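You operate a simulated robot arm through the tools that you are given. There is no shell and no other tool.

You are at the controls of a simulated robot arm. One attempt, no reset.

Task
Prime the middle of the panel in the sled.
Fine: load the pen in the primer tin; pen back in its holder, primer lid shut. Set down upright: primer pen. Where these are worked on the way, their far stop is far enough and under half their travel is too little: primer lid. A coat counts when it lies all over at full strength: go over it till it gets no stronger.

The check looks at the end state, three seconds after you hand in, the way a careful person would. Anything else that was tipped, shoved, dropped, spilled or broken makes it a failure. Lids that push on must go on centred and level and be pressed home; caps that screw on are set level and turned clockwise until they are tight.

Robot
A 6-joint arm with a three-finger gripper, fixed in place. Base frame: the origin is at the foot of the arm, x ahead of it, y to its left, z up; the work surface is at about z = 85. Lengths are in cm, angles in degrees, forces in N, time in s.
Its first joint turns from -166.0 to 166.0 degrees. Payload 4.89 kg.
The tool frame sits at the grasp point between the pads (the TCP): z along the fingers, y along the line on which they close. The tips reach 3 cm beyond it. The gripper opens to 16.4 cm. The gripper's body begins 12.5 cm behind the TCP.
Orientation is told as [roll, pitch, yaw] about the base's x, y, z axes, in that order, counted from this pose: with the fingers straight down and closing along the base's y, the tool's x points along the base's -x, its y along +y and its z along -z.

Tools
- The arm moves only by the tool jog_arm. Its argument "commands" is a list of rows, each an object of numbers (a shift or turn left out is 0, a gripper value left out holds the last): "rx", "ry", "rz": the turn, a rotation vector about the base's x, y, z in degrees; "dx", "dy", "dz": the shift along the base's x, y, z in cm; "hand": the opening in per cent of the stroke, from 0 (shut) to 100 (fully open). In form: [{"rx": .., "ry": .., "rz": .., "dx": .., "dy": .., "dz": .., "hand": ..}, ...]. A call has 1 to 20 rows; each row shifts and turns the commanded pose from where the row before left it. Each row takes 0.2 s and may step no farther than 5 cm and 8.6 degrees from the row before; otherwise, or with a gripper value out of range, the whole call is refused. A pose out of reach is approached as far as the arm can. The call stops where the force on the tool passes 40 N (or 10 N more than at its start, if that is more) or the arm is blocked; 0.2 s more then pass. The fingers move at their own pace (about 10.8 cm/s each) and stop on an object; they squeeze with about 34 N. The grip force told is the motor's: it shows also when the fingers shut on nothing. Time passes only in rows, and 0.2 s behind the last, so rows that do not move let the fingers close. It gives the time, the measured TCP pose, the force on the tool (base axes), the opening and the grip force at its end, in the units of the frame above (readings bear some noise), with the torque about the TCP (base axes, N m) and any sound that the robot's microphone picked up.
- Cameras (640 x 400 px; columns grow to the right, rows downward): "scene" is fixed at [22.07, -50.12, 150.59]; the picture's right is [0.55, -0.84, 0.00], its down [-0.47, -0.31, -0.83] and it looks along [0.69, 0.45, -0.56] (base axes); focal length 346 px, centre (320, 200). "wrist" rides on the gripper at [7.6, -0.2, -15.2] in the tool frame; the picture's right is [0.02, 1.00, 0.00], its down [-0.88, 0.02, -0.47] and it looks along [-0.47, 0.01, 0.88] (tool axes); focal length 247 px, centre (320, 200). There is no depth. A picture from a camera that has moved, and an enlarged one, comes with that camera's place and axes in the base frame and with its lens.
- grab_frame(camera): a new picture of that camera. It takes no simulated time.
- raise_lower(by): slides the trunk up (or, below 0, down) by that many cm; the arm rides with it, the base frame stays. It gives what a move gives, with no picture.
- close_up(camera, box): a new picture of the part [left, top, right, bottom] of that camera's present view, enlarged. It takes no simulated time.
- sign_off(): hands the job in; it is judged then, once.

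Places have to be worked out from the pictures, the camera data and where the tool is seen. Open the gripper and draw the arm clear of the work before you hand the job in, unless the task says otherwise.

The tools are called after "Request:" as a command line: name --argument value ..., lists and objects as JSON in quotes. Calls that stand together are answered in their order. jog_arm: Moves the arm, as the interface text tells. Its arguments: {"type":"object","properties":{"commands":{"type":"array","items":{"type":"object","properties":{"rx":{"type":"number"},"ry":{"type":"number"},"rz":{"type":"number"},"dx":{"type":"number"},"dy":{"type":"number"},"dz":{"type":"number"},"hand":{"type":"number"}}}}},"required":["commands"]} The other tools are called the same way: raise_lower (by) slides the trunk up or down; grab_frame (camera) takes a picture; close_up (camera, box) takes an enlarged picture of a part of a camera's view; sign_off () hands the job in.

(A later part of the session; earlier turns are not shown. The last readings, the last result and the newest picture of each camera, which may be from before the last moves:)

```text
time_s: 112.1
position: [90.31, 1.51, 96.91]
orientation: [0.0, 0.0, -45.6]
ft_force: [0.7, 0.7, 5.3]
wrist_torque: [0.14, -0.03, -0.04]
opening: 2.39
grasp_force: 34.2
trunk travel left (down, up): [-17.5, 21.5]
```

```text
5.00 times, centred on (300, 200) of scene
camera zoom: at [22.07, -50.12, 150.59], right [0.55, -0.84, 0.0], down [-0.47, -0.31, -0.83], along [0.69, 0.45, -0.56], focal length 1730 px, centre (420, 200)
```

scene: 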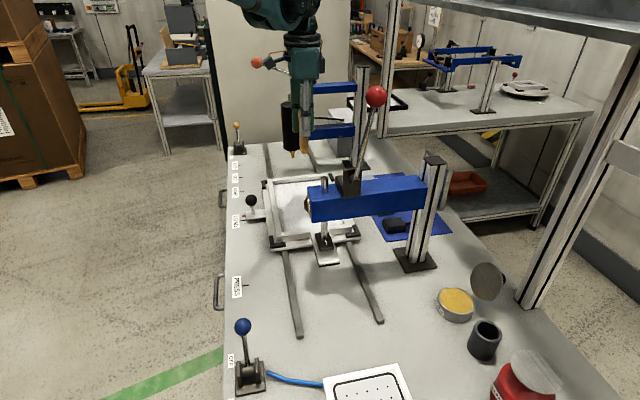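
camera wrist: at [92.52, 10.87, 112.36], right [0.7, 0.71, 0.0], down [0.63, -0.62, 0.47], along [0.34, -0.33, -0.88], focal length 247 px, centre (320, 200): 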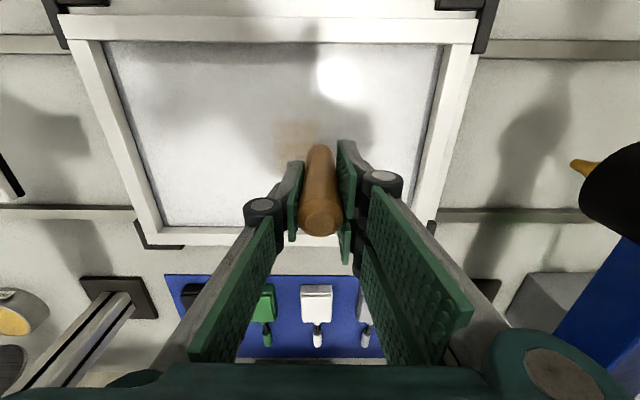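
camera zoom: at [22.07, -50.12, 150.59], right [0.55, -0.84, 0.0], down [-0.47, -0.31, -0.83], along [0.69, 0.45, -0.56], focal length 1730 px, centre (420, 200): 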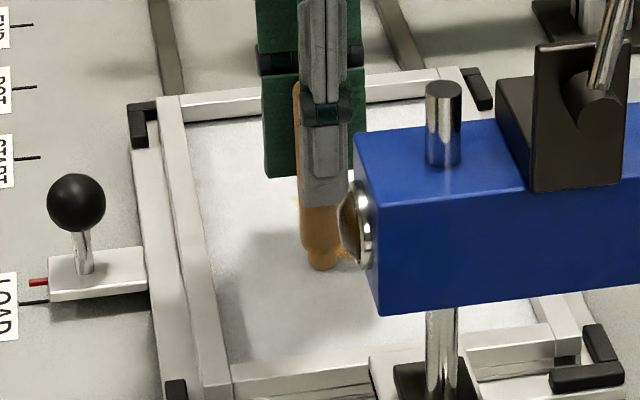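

Lift the pen and move aside (+e2) for a full look at the coat.

Request:
jog_arm --commands '[{"dz": 2}, {"dz": 3}, {"dx": 3.4, "dy": -1}, {"dx": 3.4, "dy": -1}, {"dz": 2}, {}]'

Request:
close_up --camera "wrist" --box '[220, 40, 460, 190]'

Request:
close_up --camera "scene" --box '[270, 170, 350, 250]'

```text
time_s: 113.5
position: [97.24, -0.47, 103.85]
orientation: [-0.1, 0.1, -45.8]
ft_force: [1.7, -0.2, -1.4]
wrist_torque: [-0.02, 0.15, -0.03]
opening: 2.39
grasp_force: 34.2
trunk travel left (down, up): [-17.5, 21.5]
```

```text
2.67 times, centred on (340, 115) of wrist
camera zoom: at [91.97, 4.92, 119.18], right [0.7, 0.71, 0.0], down [0.63, -0.62, 0.47], along [0.34, -0.33, -0.88], focal length 659 px, centre (267, 427)
```

zoom: 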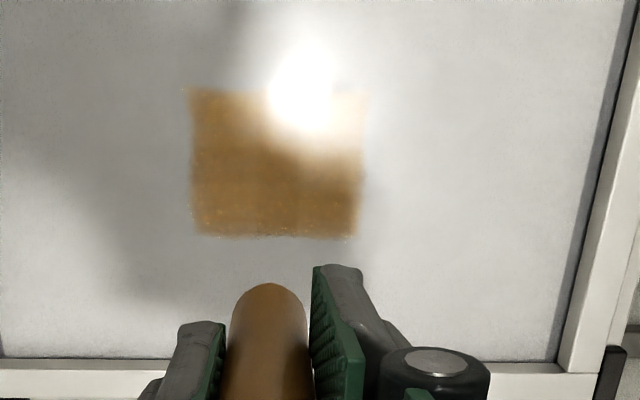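

```text
5.00 times, centred on (310, 210) of scene
camera zoom: at [22.07, -50.12, 150.59], right [0.55, -0.84, 0.0], down [-0.47, -0.31, -0.83], along [0.69, 0.45, -0.56], focal length 1730 px, centre (370, 150)
```

zoom: 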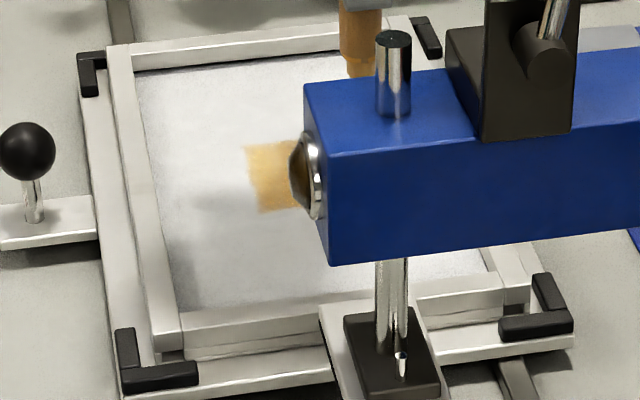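

Coat is nearly uniform over the whole zone (e1 ±3.9, e2 ±3.1). One more full raster including the edges, then compare for any change.

Request:
jog_arm --commands '[{"dx": -3.32, "dy": -1.91}, {"dz": -3}, {"dz": -3}, {"dz": -0.7}, {"dz": -0.3}, {"dx": 0.85, "dy": 0.85}, {"dx": 0.85, "dy": 0.85}, {"dx": 0.85, "dy": 0.85}, {"dx": 0.85, "dy": 0.85}, {"dx": 0.85, "dy": 0.85}, {"dx": 0.85, "dy": 0.85}, {"dx": 0.85, "dy": 0.85}, {"dx": -0.79, "dy": 0.79}]'

Request:
jog_arm --commands '[{"dx": -0.85, "dy": -0.85}, {"dx": -0.85, "dy": -0.85}, {"dx": -0.85, "dy": -0.85}, {"dx": -0.85, "dy": -0.85}, {"dx": -0.85, "dy": -0.85}, {"dx": -0.85, "dy": -0.85}, {"dx": -0.85, "dy": -0.85}, {"dx": -0.79, "dy": 0.79}, {"dx": 0.85, "dy": 0.85}, {"dx": 0.85, "dy": 0.85}, {"dx": 0.85, "dy": 0.85}, {"dx": 0.85, "dy": 0.85}, {"dx": 0.85, "dy": 0.85}, {"dx": 0.85, "dy": 0.85}, {"dx": 0.85, "dy": 0.85}, {"dx": -0.79, "dy": 0.79}]'

Request:
jog_arm --commands '[{"dx": -0.85, "dy": -0.85}, {"dx": -0.85, "dy": -0.85}, {"dx": -0.85, "dy": -0.85}, {"dx": -0.85, "dy": -0.85}, {"dx": -0.85, "dy": -0.85}, {"dx": -0.85, "dy": -0.85}, {"dx": -0.85, "dy": -0.85}, {"dx": -0.79, "dy": 0.79}, {"dx": 0.85, "dy": 0.85}, {"dx": 0.85, "dy": 0.85}, {"dx": 0.85, "dy": 0.85}, {"dx": 0.85, "dy": 0.85}, {"dx": 0.85, "dy": 0.85}, {"dx": 0.85, "dy": 0.85}, {"dx": 0.85, "dy": 0.85}, {"dx": -0.79, "dy": 0.79}]'

Request:
jog_arm --commands '[{"dx": -0.85, "dy": -0.85}, {"dx": -0.85, "dy": -0.85}, {"dx": -0.85, "dy": -0.85}, {"dx": -0.85, "dy": -0.85}, {"dx": -0.85, "dy": -0.85}, {"dx": -0.85, "dy": -0.85}, {"dx": -0.85, "dy": -0.85}, {"dz": 3}, {"dz": 4}, {"dx": 3.5, "dy": 1}, {"dx": 3.2, "dy": -1.5}, {"dx": 1.5, "dy": -3}, {}]'

Request:
close_up --camera "wrist" --box '[220, 40, 460, 190]'

Request:
close_up --camera "scene" --box '[270, 170, 350, 250]'

```text
time_s: 116.3
position: [98.96, 4.29, 96.86]
orientation: [0.0, 0.1, -45.7]
ft_force: [1.8, 1.0, 9.5]
wrist_torque: [0.06, -0.16, 0.0]
opening: 2.37
grasp_force: 34.1
trunk travel left (down, up): [-17.5, 21.5]
```

```text
time_s: 119.7
position: [97.44, 5.67, 97.01]
orientation: [0.0, 0.1, -45.8]
ft_force: [0.6, -1.1, 0.2]
wrist_torque: [0.03, 0.08, -0.02]
opening: 2.4
grasp_force: 33.9
trunk travel left (down, up): [-17.5, 21.5]
```

```text
time_s: 123.1
position: [95.68, 7.4, 96.96]
orientation: [0.0, 0.2, -45.6]
ft_force: [0.6, -0.7, -1.1]
wrist_torque: [0.08, 0.02, -0.01]
opening: 2.4
grasp_force: 33.7
trunk travel left (down, up): [-17.5, 21.5]
```

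```text
time_s: 125.9
position: [97.95, -2.11, 103.74]
orientation: [-0.1, 0.0, -45.7]
ft_force: [0.4, 0.2, -1.3]
wrist_torque: [-0.03, 0.11, 0.03]
opening: 2.4
grasp_force: 34.3
trunk travel left (down, up): [-17.5, 21.5]
```

```text
2.67 times, centred on (340, 115) of wrist
camera zoom: at [92.65, 3.22, 119.08], right [0.7, 0.71, 0.0], down [0.63, -0.62, 0.47], along [0.34, -0.33, -0.88], focal length 659 px, centre (267, 427)
```

zoom: 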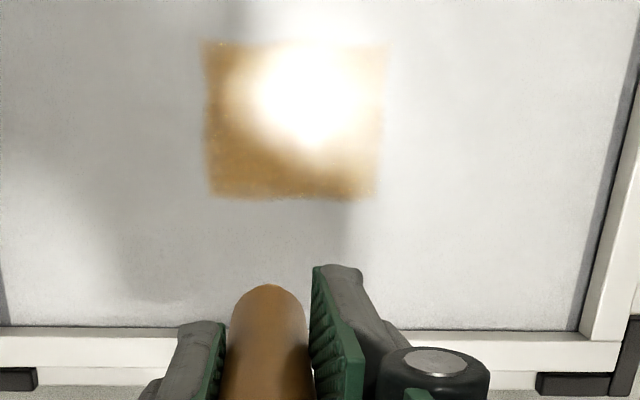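

```text
5.00 times, centred on (310, 210) of scene
camera zoom: at [22.07, -50.12, 150.59], right [0.55, -0.84, 0.0], down [-0.47, -0.31, -0.83], along [0.69, 0.45, -0.56], focal length 1730 px, centre (370, 150)
```

zoom: 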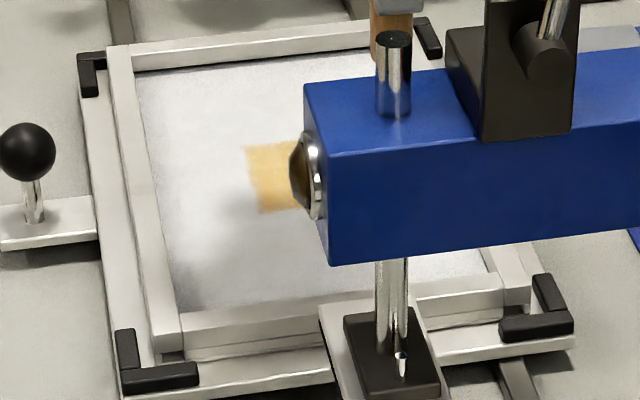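

Lamp glare hides part; shift the hand for a different viewing angle.

Request:
jog_arm --commands '[{"dx": -3.2, "dy": -3.2}, {"dx": -1.5, "dy": -1.5}, {}]'

Request:
close_up --camera "wrist" --box '[280, 30, 480, 155]'

Request:
close_up --camera "scene" --box '[290, 180, 330, 220]'

```text
time_s: 126.7
position: [93.17, -6.8, 103.97]
orientation: [0.0, 0.1, -45.7]
ft_force: [-0.4, 0.0, -0.1]
wrist_torque: [0.02, -0.08, -0.02]
opening: 2.37
grasp_force: 33.6
trunk travel left (down, up): [-17.5, 21.5]
```

```text
3.20 times, centred on (380, 92) of wrist
camera zoom: at [87.86, -1.49, 119.15], right [0.7, 0.71, 0.0], down [0.63, -0.62, 0.47], along [0.34, -0.33, -0.88], focal length 790 px, centre (128, 544)
```

zoom: 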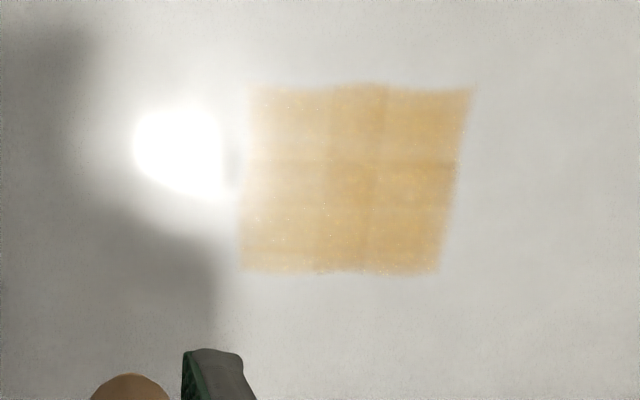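

```text
10.00 times, centred on (310, 200) of scene
camera zoom: at [22.07, -50.12, 150.59], right [0.55, -0.84, 0.0], down [-0.47, -0.31, -0.83], along [0.69, 0.45, -0.56], focal length 3461 px, centre (420, 200)
```

zoom: 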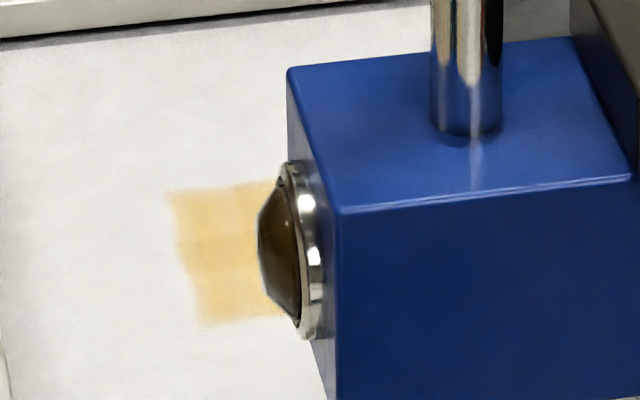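

Small cell-to-cell differences remain. I do another full set with strokes across (along e2), then return to this same viewpoint to compare.

Request:
jog_arm --commands '[{"dx": 1.27, "dy": 4.75}, {"dz": -3.5}, {"dz": -3}, {"dz": -0.65}, {"dx": -0.82, "dy": 0.82}, {"dx": -0.82, "dy": 0.82}, {"dx": -0.82, "dy": 0.82}, {"dx": -0.82, "dy": 0.82}, {"dx": -0.82, "dy": 0.82}, {"dx": 0.85, "dy": 0.85}, {"dx": 0.82, "dy": -0.82}, {"dx": 0.82, "dy": -0.82}, {"dx": 0.82, "dy": -0.82}, {"dx": 0.82, "dy": -0.82}, {"dx": 0.82, "dy": -0.82}, {"dx": 0.85, "dy": 0.85}]'

Request:
jog_arm --commands '[{"dx": -0.82, "dy": 0.82}, {"dx": -0.82, "dy": 0.82}, {"dx": -0.82, "dy": 0.82}, {"dx": -0.82, "dy": 0.82}, {"dx": -0.82, "dy": 0.82}, {"dx": 0.85, "dy": 0.85}, {"dx": 0.82, "dy": -0.82}, {"dx": 0.82, "dy": -0.82}, {"dx": 0.82, "dy": -0.82}, {"dx": 0.82, "dy": -0.82}, {"dx": 0.82, "dy": -0.82}, {"dx": 0.85, "dy": 0.85}, {"dx": -0.82, "dy": 0.82}, {"dx": -0.82, "dy": 0.82}, {"dx": -0.82, "dy": 0.82}, {"dx": -0.82, "dy": 0.82}, {"dx": -0.82, "dy": 0.82}, {"dx": 0.85, "dy": 0.85}]'

Request:
jog_arm --commands '[{"dx": 0.82, "dy": -0.82}, {"dx": 0.82, "dy": -0.82}, {"dx": 0.82, "dy": -0.82}, {"dx": 0.82, "dy": -0.82}, {"dx": 0.82, "dy": -0.82}, {"dx": 0.85, "dy": 0.85}, {"dx": -0.82, "dy": 0.82}, {"dx": -0.82, "dy": 0.82}, {"dx": -0.82, "dy": 0.82}, {"dx": -0.82, "dy": 0.82}, {"dx": -0.82, "dy": 0.82}, {"dz": 3.5}, {"dz": 3.6}, {"dx": -0.7, "dy": -4.6}, {"dx": -0.7, "dy": -4.7}, {"dx": -0.86, "dy": -4.7}, {}]'

Request:
close_up --camera "wrist" --box '[280, 30, 480, 155]'

Request:
close_up --camera "scene" --box '[290, 180, 330, 220]'

```text
time_s: 130.1
position: [96.28, -0.33, 96.82]
orientation: [0.1, 0.0, -45.8]
ft_force: [-2.5, -1.6, 7.5]
wrist_torque: [-0.11, 0.16, 0.0]
opening: 2.39
grasp_force: 33.9
trunk travel left (down, up): [-17.5, 21.5]
```

```text
time_s: 133.9
position: [94.62, 6.36, 96.78]
orientation: [0.1, 0.1, -45.7]
ft_force: [-2.4, -0.8, 6.2]
wrist_torque: [-0.03, 0.14, 0.05]
opening: 2.41
grasp_force: 34.0
trunk travel left (down, up): [-17.5, 21.5]
```

```text
time_s: 137.5
position: [93.2, -6.86, 103.98]
orientation: [0.0, 0.2, -45.8]
ft_force: [0.8, 0.3, -0.1]
wrist_torque: [0.09, 0.04, 0.0]
opening: 2.39
grasp_force: 34.1
trunk travel left (down, up): [-17.5, 21.5]
```

```text
3.20 times, centred on (380, 92) of wrist
camera zoom: at [87.92, -1.56, 119.27], right [0.7, 0.71, 0.0], down [0.63, -0.62, 0.47], along [0.34, -0.33, -0.88], focal length 790 px, centre (128, 544)
```

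zoom: 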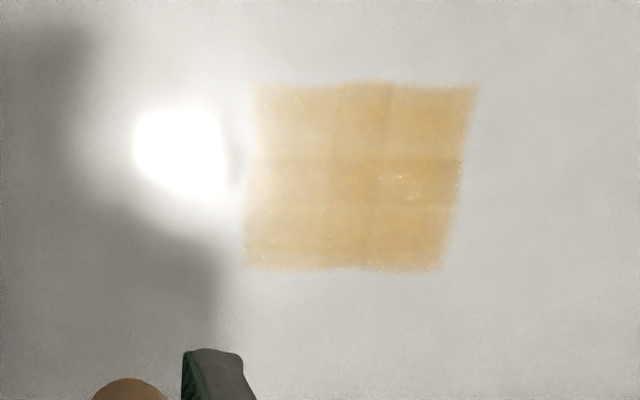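

```text
10.00 times, centred on (310, 200) of scene
camera zoom: at [22.07, -50.12, 150.59], right [0.55, -0.84, 0.0], down [-0.47, -0.31, -0.83], along [0.69, 0.45, -0.56], focal length 3461 px, centre (420, 200)
```

zoom: 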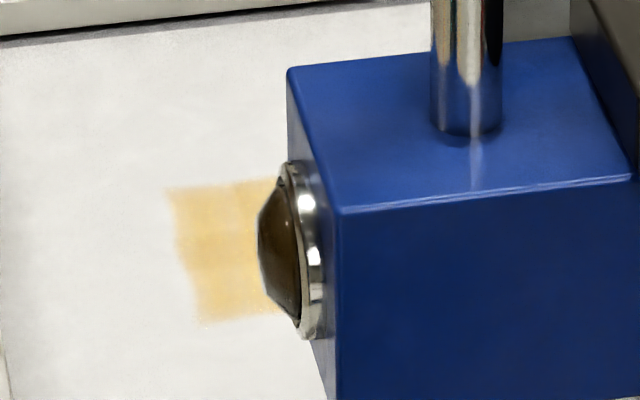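

Hardly any change between these two, suggesting saturation—but I should check whether the nib is still loaded. Raise the pen into the scene camera's view.

Request:
jog_arm --commands '[{"dz": 4}, {"dx": -2, "dy": 4, "dz": 1}, {"dx": -2, "dy": 4, "dz": 1}, {"dx": -2, "dy": 4}, {}]'

Request:
close_up --camera "scene" --box '[250, 120, 330, 200]'

Request:
close_up --camera "wrist" --box '[280, 60, 480, 185]'

```text
time_s: 138.7
position: [87.36, 5.22, 109.71]
orientation: [-0.1, 0.1, -45.6]
ft_force: [-1.3, 1.5, -0.1]
wrist_torque: [-0.06, -0.12, -0.01]
opening: 2.37
grasp_force: 34.0
trunk travel left (down, up): [-17.5, 21.5]
```

```text
5.00 times, centred on (290, 160) of scene
camera zoom: at [22.07, -50.12, 150.59], right [0.55, -0.84, 0.0], down [-0.47, -0.31, -0.83], along [0.69, 0.45, -0.56], focal length 1730 px, centre (470, 400)
```

zoom: 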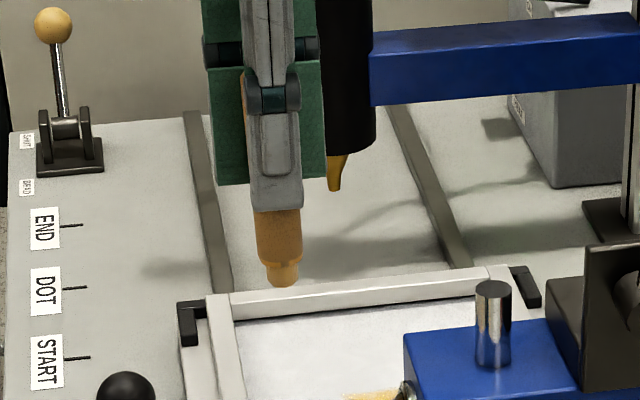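

```text
3.20 times, centred on (380, 122) of wrist
camera zoom: at [82.03, 10.64, 125.15], right [0.7, 0.71, 0.0], down [0.63, -0.62, 0.47], along [0.34, -0.33, -0.88], focal length 790 px, centre (128, 448)
```

zoom: 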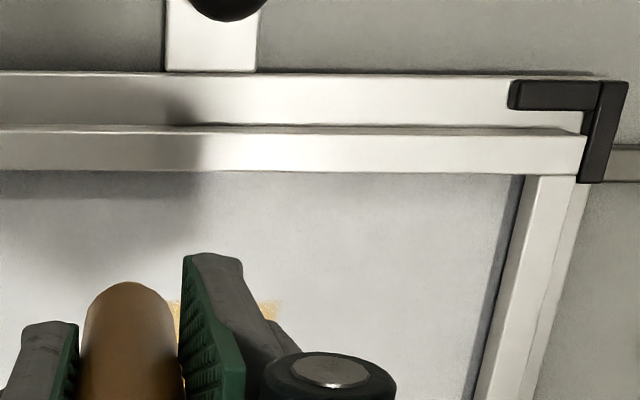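

The nib is still loaded, so the coat has stopped getting stronger. For safety I do two extra perimeter loops so edges and corners are also saturated.

Request:
jog_arm --commands '[{"dx": 3.25, "dy": -3.25}, {"dz": -4.5}, {"dz": -4.5}, {"dz": -3}, {"dz": -0.93}, {"dx": 0.825, "dy": 0.825}, {"dx": 0.825, "dy": 0.825}, {"dx": 0.825, "dy": 0.825}, {"dx": 0.825, "dy": 0.825}, {"dx": 0.825, "dy": 0.825}, {"dx": 0.825, "dy": 0.825}, {"dx": 0.735, "dy": -0.735}, {"dx": 0.735, "dy": -0.735}, {"dx": 0.735, "dy": -0.735}, {"dx": 0.735, "dy": -0.735}, {"dx": 0.735, "dy": -0.735}]'

Request:
jog_arm --commands '[{"dx": -0.825, "dy": -0.825}, {"dx": -0.825, "dy": -0.825}, {"dx": -0.825, "dy": -0.825}, {"dx": -0.825, "dy": -0.825}, {"dx": -0.825, "dy": -0.825}, {"dx": -0.825, "dy": -0.825}, {"dx": -0.735, "dy": 0.735}, {"dx": -0.735, "dy": 0.735}, {"dx": -0.735, "dy": 0.735}, {"dx": -0.735, "dy": 0.735}, {"dx": -0.735, "dy": 0.735}, {"dx": 0.825, "dy": 0.825}, {"dx": 0.825, "dy": 0.825}, {"dx": 0.825, "dy": 0.825}, {"dx": 0.825, "dy": 0.825}, {"dx": 0.825, "dy": 0.825}, {"dx": 0.825, "dy": 0.825}]'

Request:
jog_arm --commands '[{"dx": 0.735, "dy": -0.735}, {"dx": 0.735, "dy": -0.735}, {"dx": 0.735, "dy": -0.735}, {"dx": 0.735, "dy": -0.735}, {"dx": 0.735, "dy": -0.735}, {"dx": -0.825, "dy": -0.825}, {"dx": -0.825, "dy": -0.825}, {"dx": -0.825, "dy": -0.825}, {"dx": -0.825, "dy": -0.825}, {"dx": -0.825, "dy": -0.825}, {"dx": -0.825, "dy": -0.825}, {"dz": 3.5}, {"dz": 3.6}, {"dx": -1.2, "dy": -4.7}, {}]'

Request:
close_up --camera "wrist" --box '[280, 30, 480, 155]'

Request:
grab_frame --camera "scene"

```text
time_s: 142.1
position: [99.19, 3.21, 96.95]
orientation: [0.0, 0.1, -45.6]
ft_force: [0.2, 0.6, -0.1]
wrist_torque: [-0.01, -0.02, 0.0]
opening: 2.4
grasp_force: 33.9
trunk travel left (down, up): [-17.5, 21.5]
```

```text
time_s: 145.7
position: [95.5, 6.8, 96.84]
orientation: [0.0, 0.1, -45.7]
ft_force: [-1.3, 0.4, -0.2]
wrist_torque: [0.08, -0.08, 0.01]
opening: 2.38
grasp_force: 34.3
trunk travel left (down, up): [-17.5, 21.5]
```

```text
time_s: 148.9
position: [93.04, -6.47, 104.16]
orientation: [0.1, 0.0, -45.8]
ft_force: [0.2, -0.5, 0.0]
wrist_torque: [-0.05, -0.06, -0.01]
opening: 2.4
grasp_force: 33.7
trunk travel left (down, up): [-17.5, 21.5]
```

```text
3.20 times, centred on (380, 92) of wrist
camera zoom: at [87.72, -1.12, 119.44], right [0.7, 0.71, 0.0], down [0.63, -0.62, 0.47], along [0.34, -0.33, -0.88], focal length 790 px, centre (128, 544)
```

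zoom: 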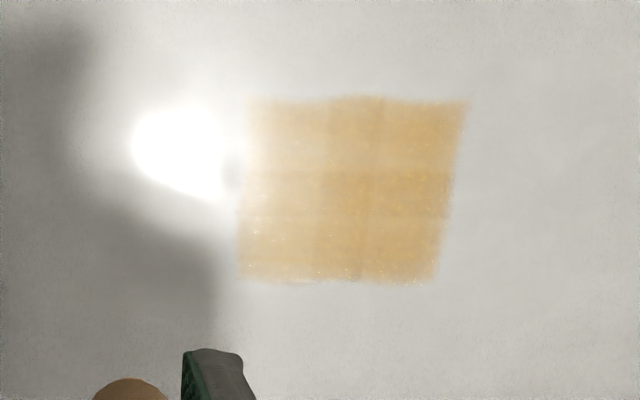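

```text
taken
```

scene: 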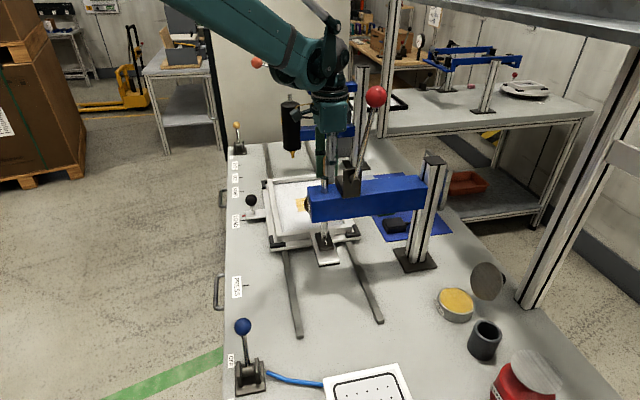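

Coat looks even apart from faint cell seams. As a saturation test I rub one corner cell many extra times and see if it gets darker than its neighbours.

Request:
jog_arm --commands '[{"dx": 1.78, "dy": 3.12}, {"dx": 1.78, "dy": 3.12}, {"dx": 1.78, "dy": 3.12}, {"dz": -3.5}, {"dz": -3.4}, {"dz": -0.5}, {"dx": 0.6, "dy": 0.6}, {"dx": 0.35, "dy": 0.35}, {"dx": -0.6, "dy": -0.6}, {"dx": -0.6, "dy": -0.6}, {"dx": 0.6, "dy": 0.6}, {"dx": 0.6, "dy": 0.6}, {"dx": -0.6, "dy": -0.6}, {"dx": -0.6, "dy": -0.6}, {"dx": 0.6, "dy": 0.6}, {"dx": 0.6, "dy": 0.6}, {"dx": -0.6, "dy": -0.6}, {"dx": -0.35, "dy": -0.35}]'

Request:
jog_arm --commands '[{"dz": 3.7}, {"dz": 3.7}, {"dx": -1.78, "dy": -3.12}, {"dx": -1.78, "dy": -3.12}, {"dx": -1.78, "dy": -3.12}, {}]'

Request:
close_up --camera "wrist" --box '[280, 30, 480, 155]'

```text
time_s: 152.7
position: [98.34, 2.97, 96.81]
orientation: [0.0, 0.1, -45.7]
ft_force: [1.4, 1.7, 11.4]
wrist_torque: [0.18, -0.06, 0.06]
opening: 2.38
grasp_force: 34.1
trunk travel left (down, up): [-17.5, 21.5]
```

```text
time_s: 154.1
position: [93.15, -6.4, 103.92]
orientation: [0.0, 0.1, -45.8]
ft_force: [-0.2, -0.5, 0.3]
wrist_torque: [0.07, 0.01, -0.01]
opening: 2.39
grasp_force: 34.2
trunk travel left (down, up): [-17.5, 21.5]
```

```text
3.20 times, centred on (380, 92) of wrist
camera zoom: at [87.9, -1.0, 119.22], right [0.7, 0.71, 0.0], down [0.63, -0.62, 0.47], along [0.34, -0.33, -0.88], focal length 790 px, centre (128, 544)
```

zoom: 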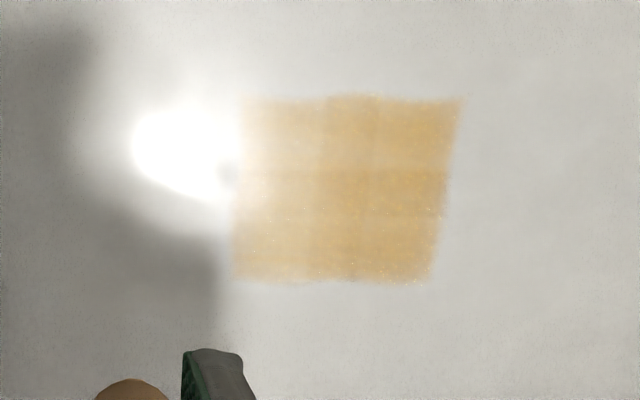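

The rubbed cell is no darker than the rest: the coat is at full strength. Now carry the pen back around the press toward its holder.

Request:
jog_arm --commands '[{"dx": -3, "dy": 3.7, "dz": 1.2}, {"dx": -3, "dy": 3.7, "dz": 1.2}, {"dx": -3, "dy": 3.7, "dz": 1.2}, {"dx": -3, "dy": 3.7, "dz": 1.2}, {"dx": -4.5, "dz": 2}, {"dx": -4.5, "dz": 2}, {"dx": -4.5, "dz": 2}, {"dx": -4.5, "dz": 2}, {"dx": -4.5, "dz": 2}, {"dx": -4.5, "dz": 2}, {"dx": -4.5}, {}]'

Request:
jog_arm --commands '[{"dy": -4.7}, {"dy": -4.7}, {"dy": -4.7}, {"dy": -4.7}, {"dy": -4.7}, {"dy": -4.7}, {"dy": -4.7}, {"dy": -4.7}, {"dy": -4.7}, {"dy": -4.7}, {"dx": 3, "dy": -2.5, "dz": -1.5}, {"dx": 4.3, "dy": -1.9, "dz": -1.5}, {"dx": 4.3, "dy": -1.9, "dz": -1.5}, {"dx": 4.3, "dy": -1.9, "dz": -1.5}, {}]'

Request:
grab_frame --camera "wrist"

```text
time_s: 156.7
position: [49.52, 8.68, 120.9]
orientation: [0.0, 0.1, -45.7]
ft_force: [-0.4, -0.7, 0.0]
wrist_torque: [0.05, -0.17, -0.02]
opening: 2.39
grasp_force: 33.8
trunk travel left (down, up): [-17.5, 21.5]
```

```text
time_s: 159.9
position: [65.61, -46.68, 114.59]
orientation: [0.1, 0.2, -45.7]
ft_force: [1.1, -0.5, -1.6]
wrist_torque: [0.1, 0.12, 0.02]
opening: 2.36
grasp_force: 34.0
trunk travel left (down, up): [-17.5, 21.5]
```

```text
taken
camera wrist: at [60.23, -41.36, 129.94], right [0.7, 0.71, 0.0], down [0.63, -0.62, 0.47], along [0.34, -0.33, -0.88], focal length 247 px, centre (320, 200)
```

wrist: 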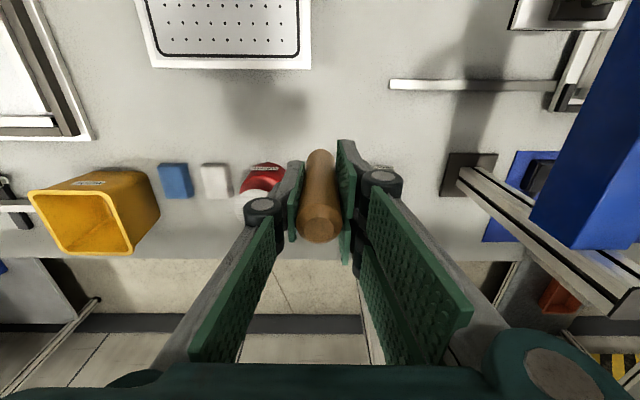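

Move over the holder at [75.75,-54.95].

Request:
jog_arm --commands '[{"dx": 3.38, "dy": -2.76, "dz": -1.8}, {"dx": 3.38, "dy": -2.76, "dz": -1.8}, {"dx": 3.38, "dy": -2.75, "dz": -1.8}, {}, {}]'

Request:
grab_frame --camera "wrist"

Request:
close_up --camera "scene" --box '[420, 220, 570, 360]'

```text
time_s: 161.1
position: [75.64, -54.91, 109.23]
orientation: [0.0, 0.1, -45.7]
ft_force: [0.7, 0.3, -1.1]
wrist_torque: [0.03, 0.09, 0.01]
opening: 2.38
grasp_force: 34.0
trunk travel left (down, up): [-17.5, 21.5]
```

```text
taken
camera wrist: at [70.3, -49.55, 124.58], right [0.7, 0.71, 0.0], down [0.63, -0.62, 0.47], along [0.34, -0.33, -0.88], focal length 247 px, centre (320, 200)
```

wrist: 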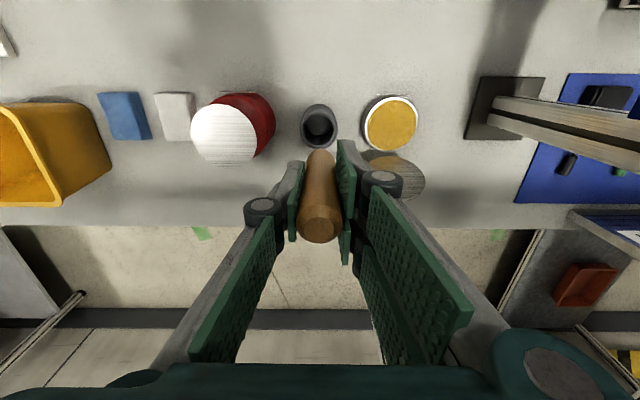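

```text
2.86 times, centred on (495, 290) of scene
camera zoom: at [22.07, -50.12, 150.59], right [0.55, -0.84, 0.0], down [-0.47, -0.31, -0.83], along [0.69, 0.45, -0.56], focal length 989 px, centre (-180, -57)
```

zoom: 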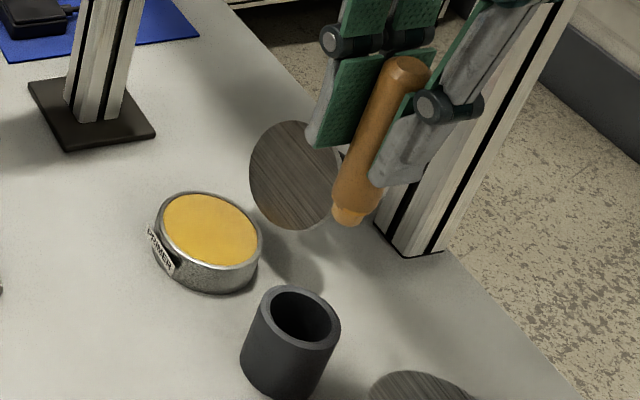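

Lid still open, holder below the pen. Descend slowly into the holder.

Request:
jog_arm --commands '[{"dx": 0.1, "dz": -4}, {"dz": -3}, {"dz": -2}, {"dz": -1.5}, {"dz": -1.5}, {}]'

Request:
close_up --camera "scene" --box '[440, 260, 560, 370]'

```text
time_s: 162.5
position: [75.81, -55.09, 97.43]
orientation: [0.0, 0.1, -45.7]
ft_force: [0.9, 0.2, -0.6]
wrist_torque: [0.0, -0.02, -0.02]
opening: 2.41
grasp_force: 34.2
trunk travel left (down, up): [-17.5, 21.5]
```

```text
3.64 times, centred on (500, 315) of scene
camera zoom: at [22.07, -50.12, 150.59], right [0.55, -0.84, 0.0], down [-0.47, -0.31, -0.83], along [0.69, 0.45, -0.56], focal length 1258 px, centre (-334, -218)
```

zoom: 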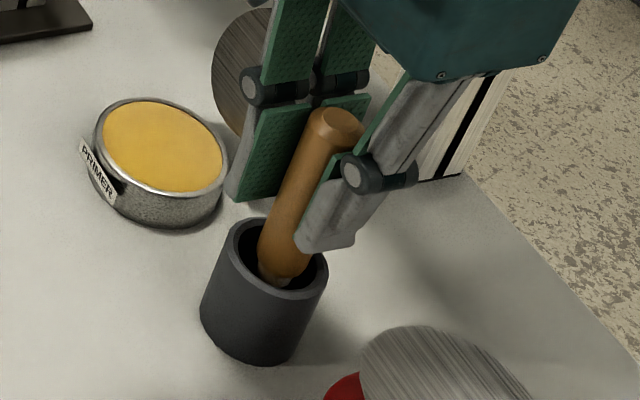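

Pen is inside the holder, no side force. Continue down.

Request:
jog_arm --commands '[{"dz": -0.8}, {"dz": -0.6}, {"dz": -0.4}, {"dz": -0.2}, {}]'

```text
time_s: 163.7
position: [75.65, -55.06, 95.52]
orientation: [0.2, 0.1, -45.7]
ft_force: [-0.7, -0.1, -0.2]
wrist_torque: [-0.02, -0.02, 0.01]
opening: 2.38
grasp_force: 33.9
trunk travel left (down, up): [-17.5, 21.5]
```

Request:
jog_arm --commands '[{"dz": -0.15}, {"dz": -0.15}, {}]'

```text
time_s: 164.5
position: [75.71, -55.1, 95.31]
orientation: [0.1, 0.1, -45.7]
ft_force: [0.6, -0.6, -0.2]
wrist_torque: [0.0, 0.0, 0.0]
opening: 2.4
grasp_force: 33.8
trunk travel left (down, up): [-17.5, 21.5]
```

Not yet on the bottom; a bit more.

Request:
jog_arm --commands '[{"dz": -0.12}, {"dz": -0.12}, {}]'

```text
time_s: 165.3
position: [75.63, -54.98, 95.0]
orientation: [0.0, 0.1, -45.7]
ft_force: [0.1, 0.4, -0.4]
wrist_torque: [0.01, 0.0, 0.0]
opening: 2.38
grasp_force: 33.5
trunk travel left (down, up): [-17.5, 21.5]
```

Request:
jog_arm --commands '[{"dz": -0.12}, {"dz": -0.12}, {"dz": -0.1}, {}]'

Request:
close_up --camera "scene" --box '[440, 260, 560, 370]'

```text
time_s: 166.3
position: [75.65, -54.99, 94.55]
orientation: [0.0, 0.1, -45.7]
ft_force: [1.1, -0.8, 6.7]
wrist_torque: [-0.05, -0.12, 0.02]
opening: 2.37
grasp_force: 34.3
trunk travel left (down, up): [-17.5, 21.5]
```

```text
3.64 times, centred on (500, 315) of scene
camera zoom: at [22.07, -50.12, 150.59], right [0.55, -0.84, 0.0], down [-0.47, -0.31, -0.83], along [0.69, 0.45, -0.56], focal length 1258 px, centre (-334, -218)
```

zoom: 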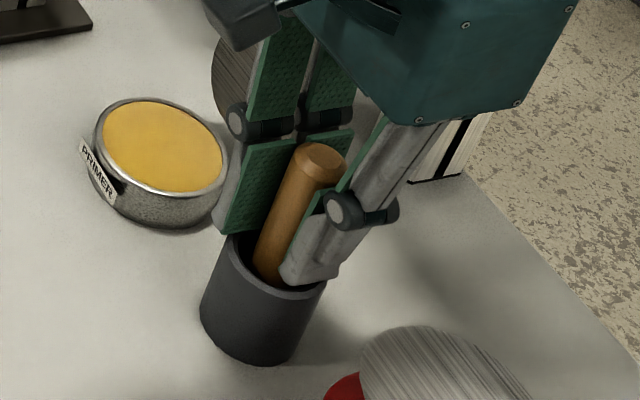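

Light contact (6.7 N): pen rests on the holder's bottom. Open gently.

Request:
jog_arm --commands '[{"dz": 0.08}, {"hand": 20}, {"hand": 30}, {}, {}]'

Request:
close_up --camera "wrist" --box '[220, 80, 420, 250]'

Request:
close_up --camera "scene" --box '[440, 260, 560, 370]'

```text
time_s: 167.5
position: [75.76, -55.03, 94.72]
orientation: [0.0, 0.2, -45.7]
ft_force: [-0.3, 0.1, 0.0]
wrist_torque: [0.03, 0.01, 0.01]
opening: 4.91
grasp_force: 0.0
trunk travel left (down, up): [-17.5, 21.5]
```

```text
2.35 times, centred on (320, 165) of wrist
camera zoom: at [70.42, -49.63, 109.95], right [0.7, 0.71, 0.0], down [0.63, -0.62, 0.47], along [0.34, -0.33, -0.88], focal length 581 px, centre (320, 282)
```

zoom: 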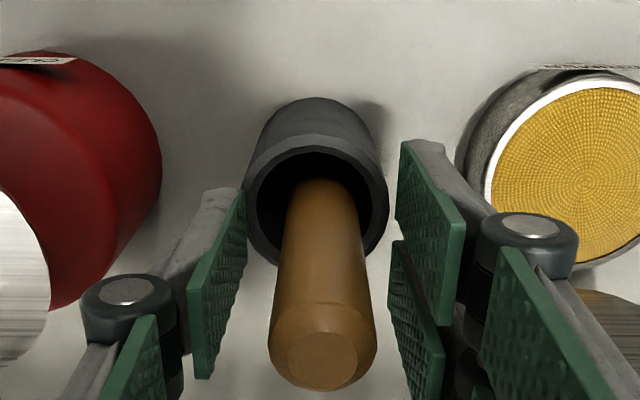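

```text
3.64 times, centred on (500, 315) of scene
camera zoom: at [22.07, -50.12, 150.59], right [0.55, -0.84, 0.0], down [-0.47, -0.31, -0.83], along [0.69, 0.45, -0.56], focal length 1258 px, centre (-334, -218)
```

zoom: 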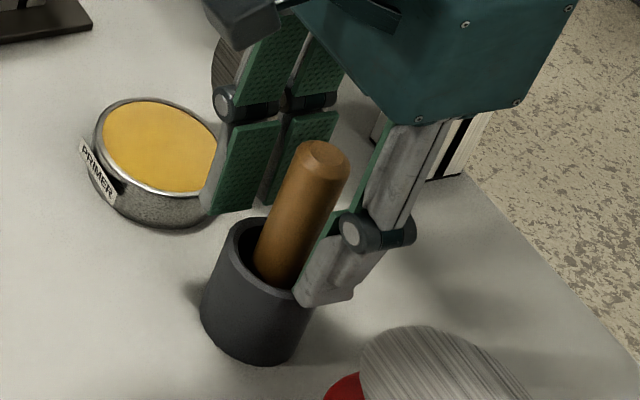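

Pen stands in its holder. Rise straight up and check.

Request:
jog_arm --commands '[{"dz": 2}, {"dz": 3}, {"dz": 4}, {"dz": 4}, {}]'

Request:
close_up --camera "scene" --box '[420, 240, 570, 370]'

Request:
grab_frame --camera "wrist"

```text
time_s: 168.7
position: [75.8, -54.94, 107.89]
orientation: [0.0, 0.1, -45.7]
ft_force: [-0.7, 0.3, -0.1]
wrist_torque: [-0.02, -0.04, -0.02]
opening: 4.91
grasp_force: 0.1
trunk travel left (down, up): [-17.5, 21.5]
```

```text
3.08 times, centred on (495, 305) of scene
camera zoom: at [22.07, -50.12, 150.59], right [0.55, -0.84, 0.0], down [-0.47, -0.31, -0.83], along [0.69, 0.45, -0.56], focal length 1065 px, centre (-218, -123)
```

zoom: 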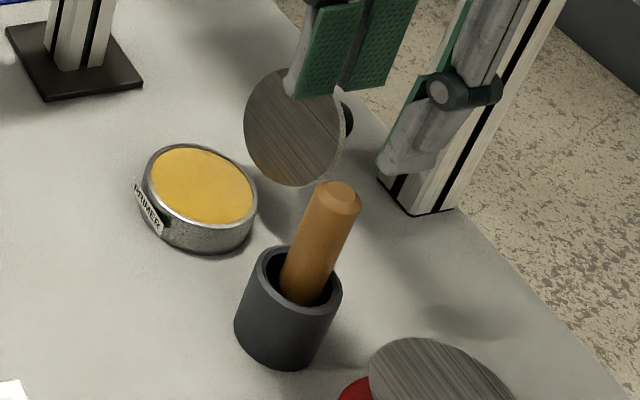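

```text
taken
camera wrist: at [70.4, -49.48, 123.11], right [0.7, 0.71, 0.0], down [0.63, -0.62, 0.47], along [0.34, -0.33, -0.88], focal length 247 px, centre (320, 200)
```

wrist: 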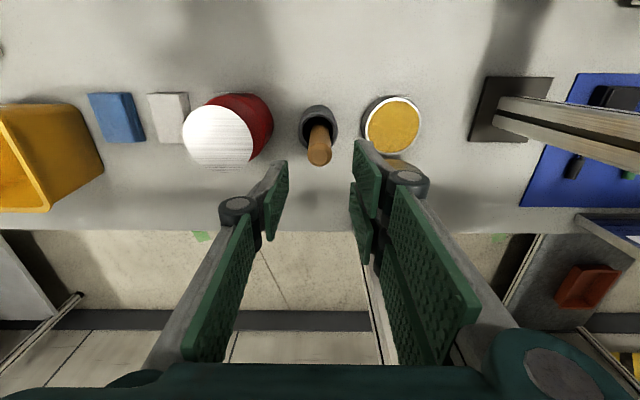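

Pen is upright in its holder. The lid has swung to ~130° (disc centre ≈[87.6,-52.3,92]). I'll straddle the disc from above at e1 sides, pinch its rim and co-rotate it back past vertical, then let it settle shut.

Request:
jog_arm --commands '[{"dx": 3.9, "dy": 0.9, "hand": 60}, {"dx": 3.9, "dy": 0.9}, {"dx": 3.9, "dy": 0.85}, {}]'

Request:
grab_frame --camera "wrist"

Request:
grab_frame --camera "scene"

```text
time_s: 169.7
position: [87.46, -52.24, 107.7]
orientation: [0.0, 0.1, -45.7]
ft_force: [1.3, 1.2, -1.1]
wrist_torque: [0.0, 0.1, 0.0]
opening: 9.83
grasp_force: 0.1
trunk travel left (down, up): [-17.5, 21.5]
```

```text
taken
camera wrist: at [82.15, -46.89, 123.0], right [0.7, 0.71, 0.0], down [0.63, -0.62, 0.47], along [0.34, -0.33, -0.88], focal length 247 px, centre (320, 200)
```

wrist: 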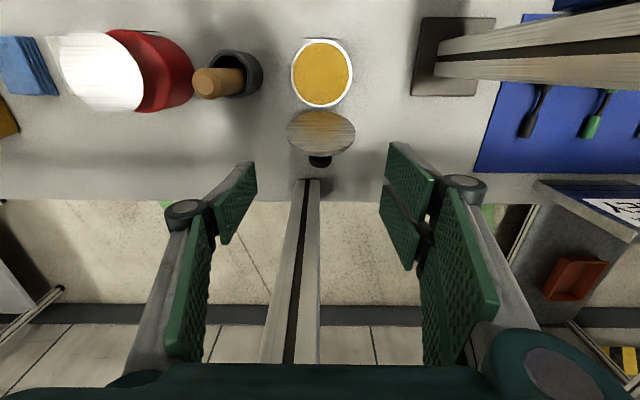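

```text
taken
```

scene: 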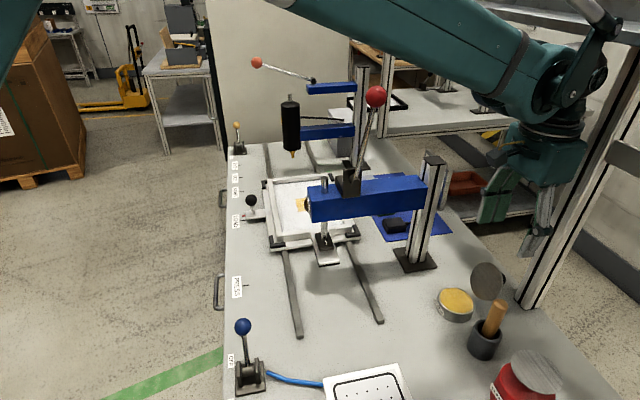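

Hand is aligned with the disc. Descend to TCP ≈93.5 straddling the lid.

Request:
jog_arm --commands '[{"dz": -4}, {"dz": -4}, {"dz": -3}, {"dz": -2}, {"dz": -1.2}, {}]'

Request:
grab_frame --camera "wrist"

Request:
close_up --camera "scene" --box '[420, 200, 570, 340]'

```text
time_s: 171.1
position: [87.47, -52.38, 93.31]
orientation: [-0.1, 0.1, -45.7]
ft_force: [0.9, 0.4, -0.5]
wrist_torque: [-0.02, 0.01, 0.01]
opening: 9.81
grasp_force: 0.1
trunk travel left (down, up): [-17.5, 21.5]
```

```text
taken
camera wrist: at [82.04, -46.98, 108.64], right [0.7, 0.71, 0.0], down [0.63, -0.62, 0.47], along [0.34, -0.33, -0.88], focal length 247 px, centre (320, 200)
```

wrist: 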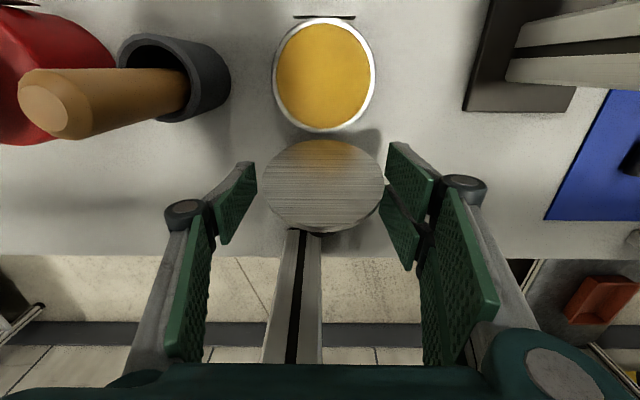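

```text
2.86 times, centred on (495, 270) of scene
camera zoom: at [22.07, -50.12, 150.59], right [0.55, -0.84, 0.0], down [-0.47, -0.31, -0.83], along [0.69, 0.45, -0.56], focal length 989 px, centre (-180, 0)
```

zoom: 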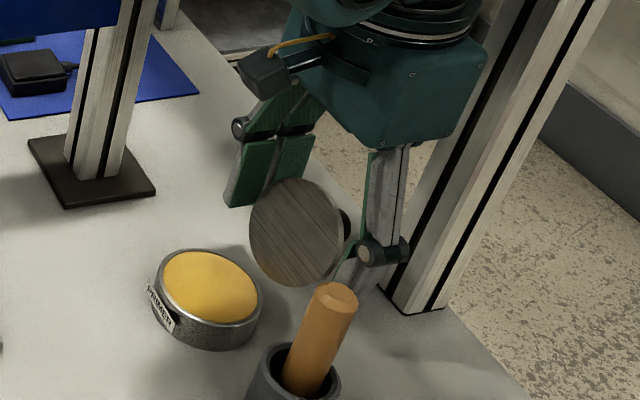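

Disc centre lies at the pads. Small e1 correction, then pinch.

Request:
jog_arm --commands '[{"dx": 0.15, "dy": 0.15}, {"hand": 45}, {"hand": 0}, {}]'

```text
time_s: 172.1
position: [87.61, -52.09, 93.41]
orientation: [0.0, 0.2, -45.7]
ft_force: [-2.9, -1.7, 0.0]
wrist_torque: [-0.06, 0.13, -0.07]
opening: 8.16
grasp_force: 45.1
trunk travel left (down, up): [-17.5, 21.5]
```

Pinched with no load. Co-rotate the lid back about its hinge, 6° per row.

Request:
jog_arm --commands '[{"dx": -0.375, "dy": 0.375, "dz": 0.27, "rx": -4.24, "ry": -4.24}, {"dx": -0.39, "dy": 0.39, "dz": 0.2, "rx": -4.24, "ry": -4.24}, {"dx": -0.41, "dy": 0.41, "dz": 0.15, "rx": -4.24, "ry": -4.24}, {"dx": -0.41, "dy": 0.41, "dz": 0.08, "rx": -4.24, "ry": -4.24}, {}]'

Request:
grab_frame --camera "wrist"

```text
time_s: 173.3
position: [86.04, -50.7, 93.98]
orientation: [0.2, -23.8, -45.8]
ft_force: [-15.8, 0.9, -31.7]
wrist_torque: [0.56, 0.21, -0.02]
opening: 8.2
grasp_force: 44.9
trunk travel left (down, up): [-17.5, 21.5]
```

```text
taken
camera wrist: at [76.77, -41.42, 104.89], right [0.7, 0.71, 0.0], down [0.44, -0.43, 0.79], along [0.56, -0.56, -0.61], focal length 247 px, centre (320, 200)
```

wrist: 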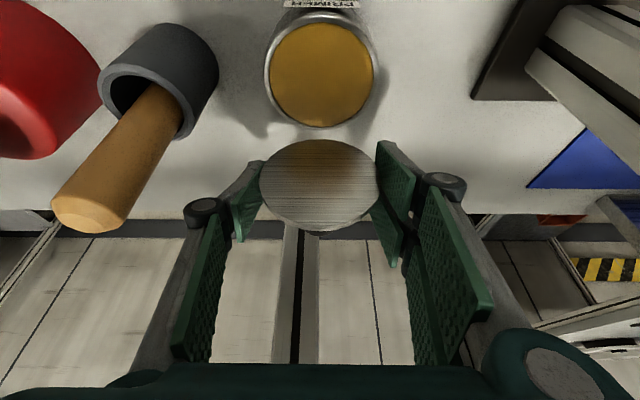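

Co-rotating fine; tool pulled down a bit so I take smaller z. Continue ~24° more.

Request:
jog_arm --commands '[{"dx": -0.4, "dy": 0.4, "dz": -0.15, "rx": -4.24, "ry": -4.24}, {"dx": -0.4, "dy": 0.4, "dz": -0.12, "rx": -4.24, "ry": -4.24}, {"dx": -0.41, "dy": 0.41, "dz": -0.14, "rx": -4.24, "ry": -4.24}, {"dx": -0.4, "dy": 0.4, "dz": -0.18, "rx": -4.24, "ry": -4.24}, {}]'

Request:
grab_frame --camera "wrist"

Request:
close_up --camera "scene" --box '[420, 220, 570, 340]'

```text
time_s: 174.5
position: [84.35, -49.1, 93.72]
orientation: [0.8, -48.0, -46.1]
ft_force: [4.3, -17.9, 17.1]
wrist_torque: [-0.97, -0.73, 0.06]
opening: 8.2
grasp_force: 45.6
trunk travel left (down, up): [-17.5, 21.5]
```

```text
taken
camera wrist: at [72.82, -37.48, 98.17], right [0.7, 0.71, -0.01], down [0.17, -0.16, 0.97], along [0.69, -0.68, -0.24], focal length 247 px, centre (320, 200)
```

wrist: 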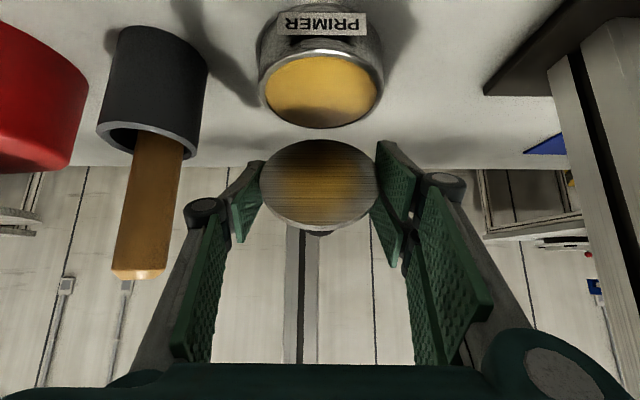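

```text
3.33 times, centred on (495, 280) of scene
camera zoom: at [22.07, -50.12, 150.59], right [0.55, -0.84, 0.0], down [-0.47, -0.31, -0.83], along [0.69, 0.45, -0.56], focal length 1154 px, centre (-263, -67)
```

zoom: 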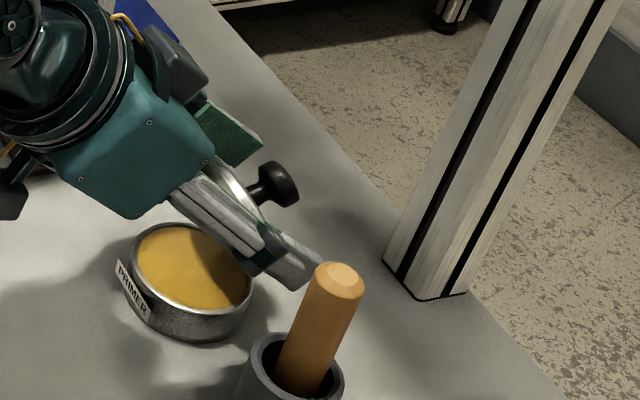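

Lid is at ~80°, past vertical toward closing. Open the fingers so it settles shut between them (damped).

Request:
jog_arm --commands '[{"hand": 60}, {}, {}, {}, {}, {}, {}, {}, {}, {}]'

Request:
grab_frame --camera "wrist"

Request:
close_up --camera "scene" --box '[420, 220, 570, 340]'

```text
time_s: 176.7
position: [84.35, -49.05, 93.53]
orientation: [0.8, -47.9, -46.2]
ft_force: [0.0, -0.1, -0.3]
wrist_torque: [0.03, 0.0, -0.03]
opening: 9.83
grasp_force: 0.0
trunk travel left (down, up): [-17.5, 21.5]
```

```text
taken
camera wrist: at [72.85, -37.43, 98.12], right [0.7, 0.71, -0.01], down [0.18, -0.16, 0.97], along [0.69, -0.68, -0.24], focal length 247 px, centre (320, 200)
```

wrist: 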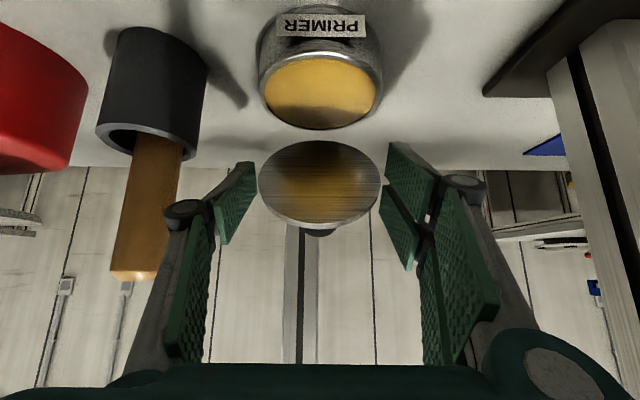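

```text
3.33 times, centred on (495, 280) of scene
camera zoom: at [22.07, -50.12, 150.59], right [0.55, -0.84, 0.0], down [-0.47, -0.31, -0.83], along [0.69, 0.45, -0.56], focal length 1154 px, centre (-263, -67)
```

zoom: 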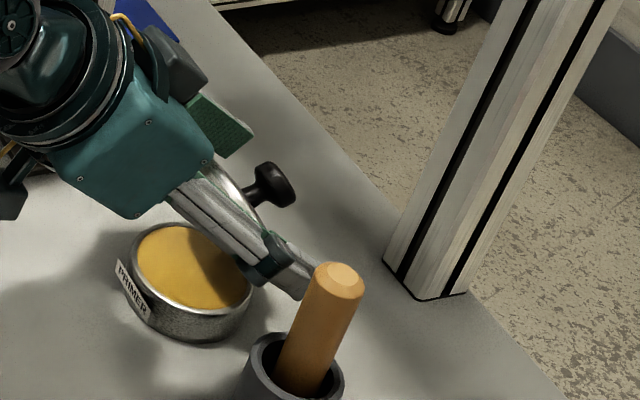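

The lid creeps slowly; wait a little longer.

Request:
jog_arm --commands '[{}, {}, {}, {}, {}, {}, {}, {}, {}, {}, {}, {}, {}, {}, {}]'

Request:
grab_frame --camera "wrist"

```text
time_s: 179.9
position: [84.4, -49.07, 93.58]
orientation: [0.8, -47.9, -46.1]
ft_force: [-0.7, 1.4, -0.6]
wrist_torque: [0.04, 0.0, 0.0]
opening: 9.84
grasp_force: 0.0
trunk travel left (down, up): [-17.5, 21.5]
```

```text
taken
camera wrist: at [72.85, -37.43, 98.12], right [0.7, 0.71, -0.01], down [0.18, -0.16, 0.97], along [0.69, -0.68, -0.24], focal length 247 px, centre (320, 200)
```

wrist: 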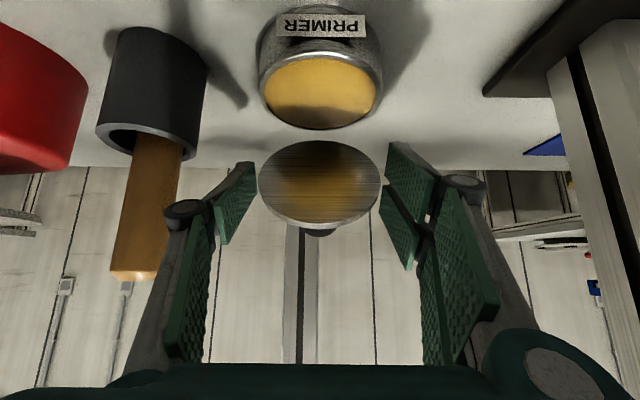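

Hinge friction holds it near 80°. Pinch again and carry it down further along its arc, then release.

Request:
jog_arm --commands '[{"hand": 45}, {"hand": 0}, {}, {"dx": -0.26, "dy": 0.26, "dz": -0.1, "rx": -2, "ry": -2}, {"dx": -0.26, "dy": 0.26, "dz": -0.12, "rx": -2, "ry": -2}, {"dx": -0.26, "dy": 0.26, "dz": -0.14, "rx": -2, "ry": -2}, {"dx": -0.26, "dy": 0.26, "dz": -0.16}, {"dx": -0.26, "dy": 0.26, "dz": -0.18}, {"dx": -0.26, "dy": 0.26, "dz": -0.2}, {"dx": -0.24, "dy": 0.24, "dz": -0.2}, {}]'

Request:
grab_frame --camera "wrist"

```text
time_s: 182.3
position: [82.59, -47.34, 92.34]
orientation: [1.0, -56.3, -46.2]
ft_force: [11.2, -31.3, 5.5]
wrist_torque: [-1.2, -0.7, 0.01]
opening: 8.23
grasp_force: 44.7
trunk travel left (down, up): [-17.5, 21.5]
```

```text
taken
camera wrist: at [70.76, -35.4, 94.49], right [0.7, 0.71, -0.01], down [0.07, -0.06, 1.0], along [0.71, -0.7, -0.09], focal length 247 px, centre (320, 200)
```

wrist: 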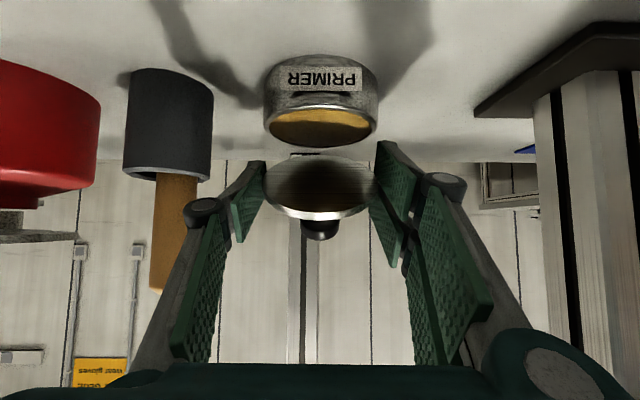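

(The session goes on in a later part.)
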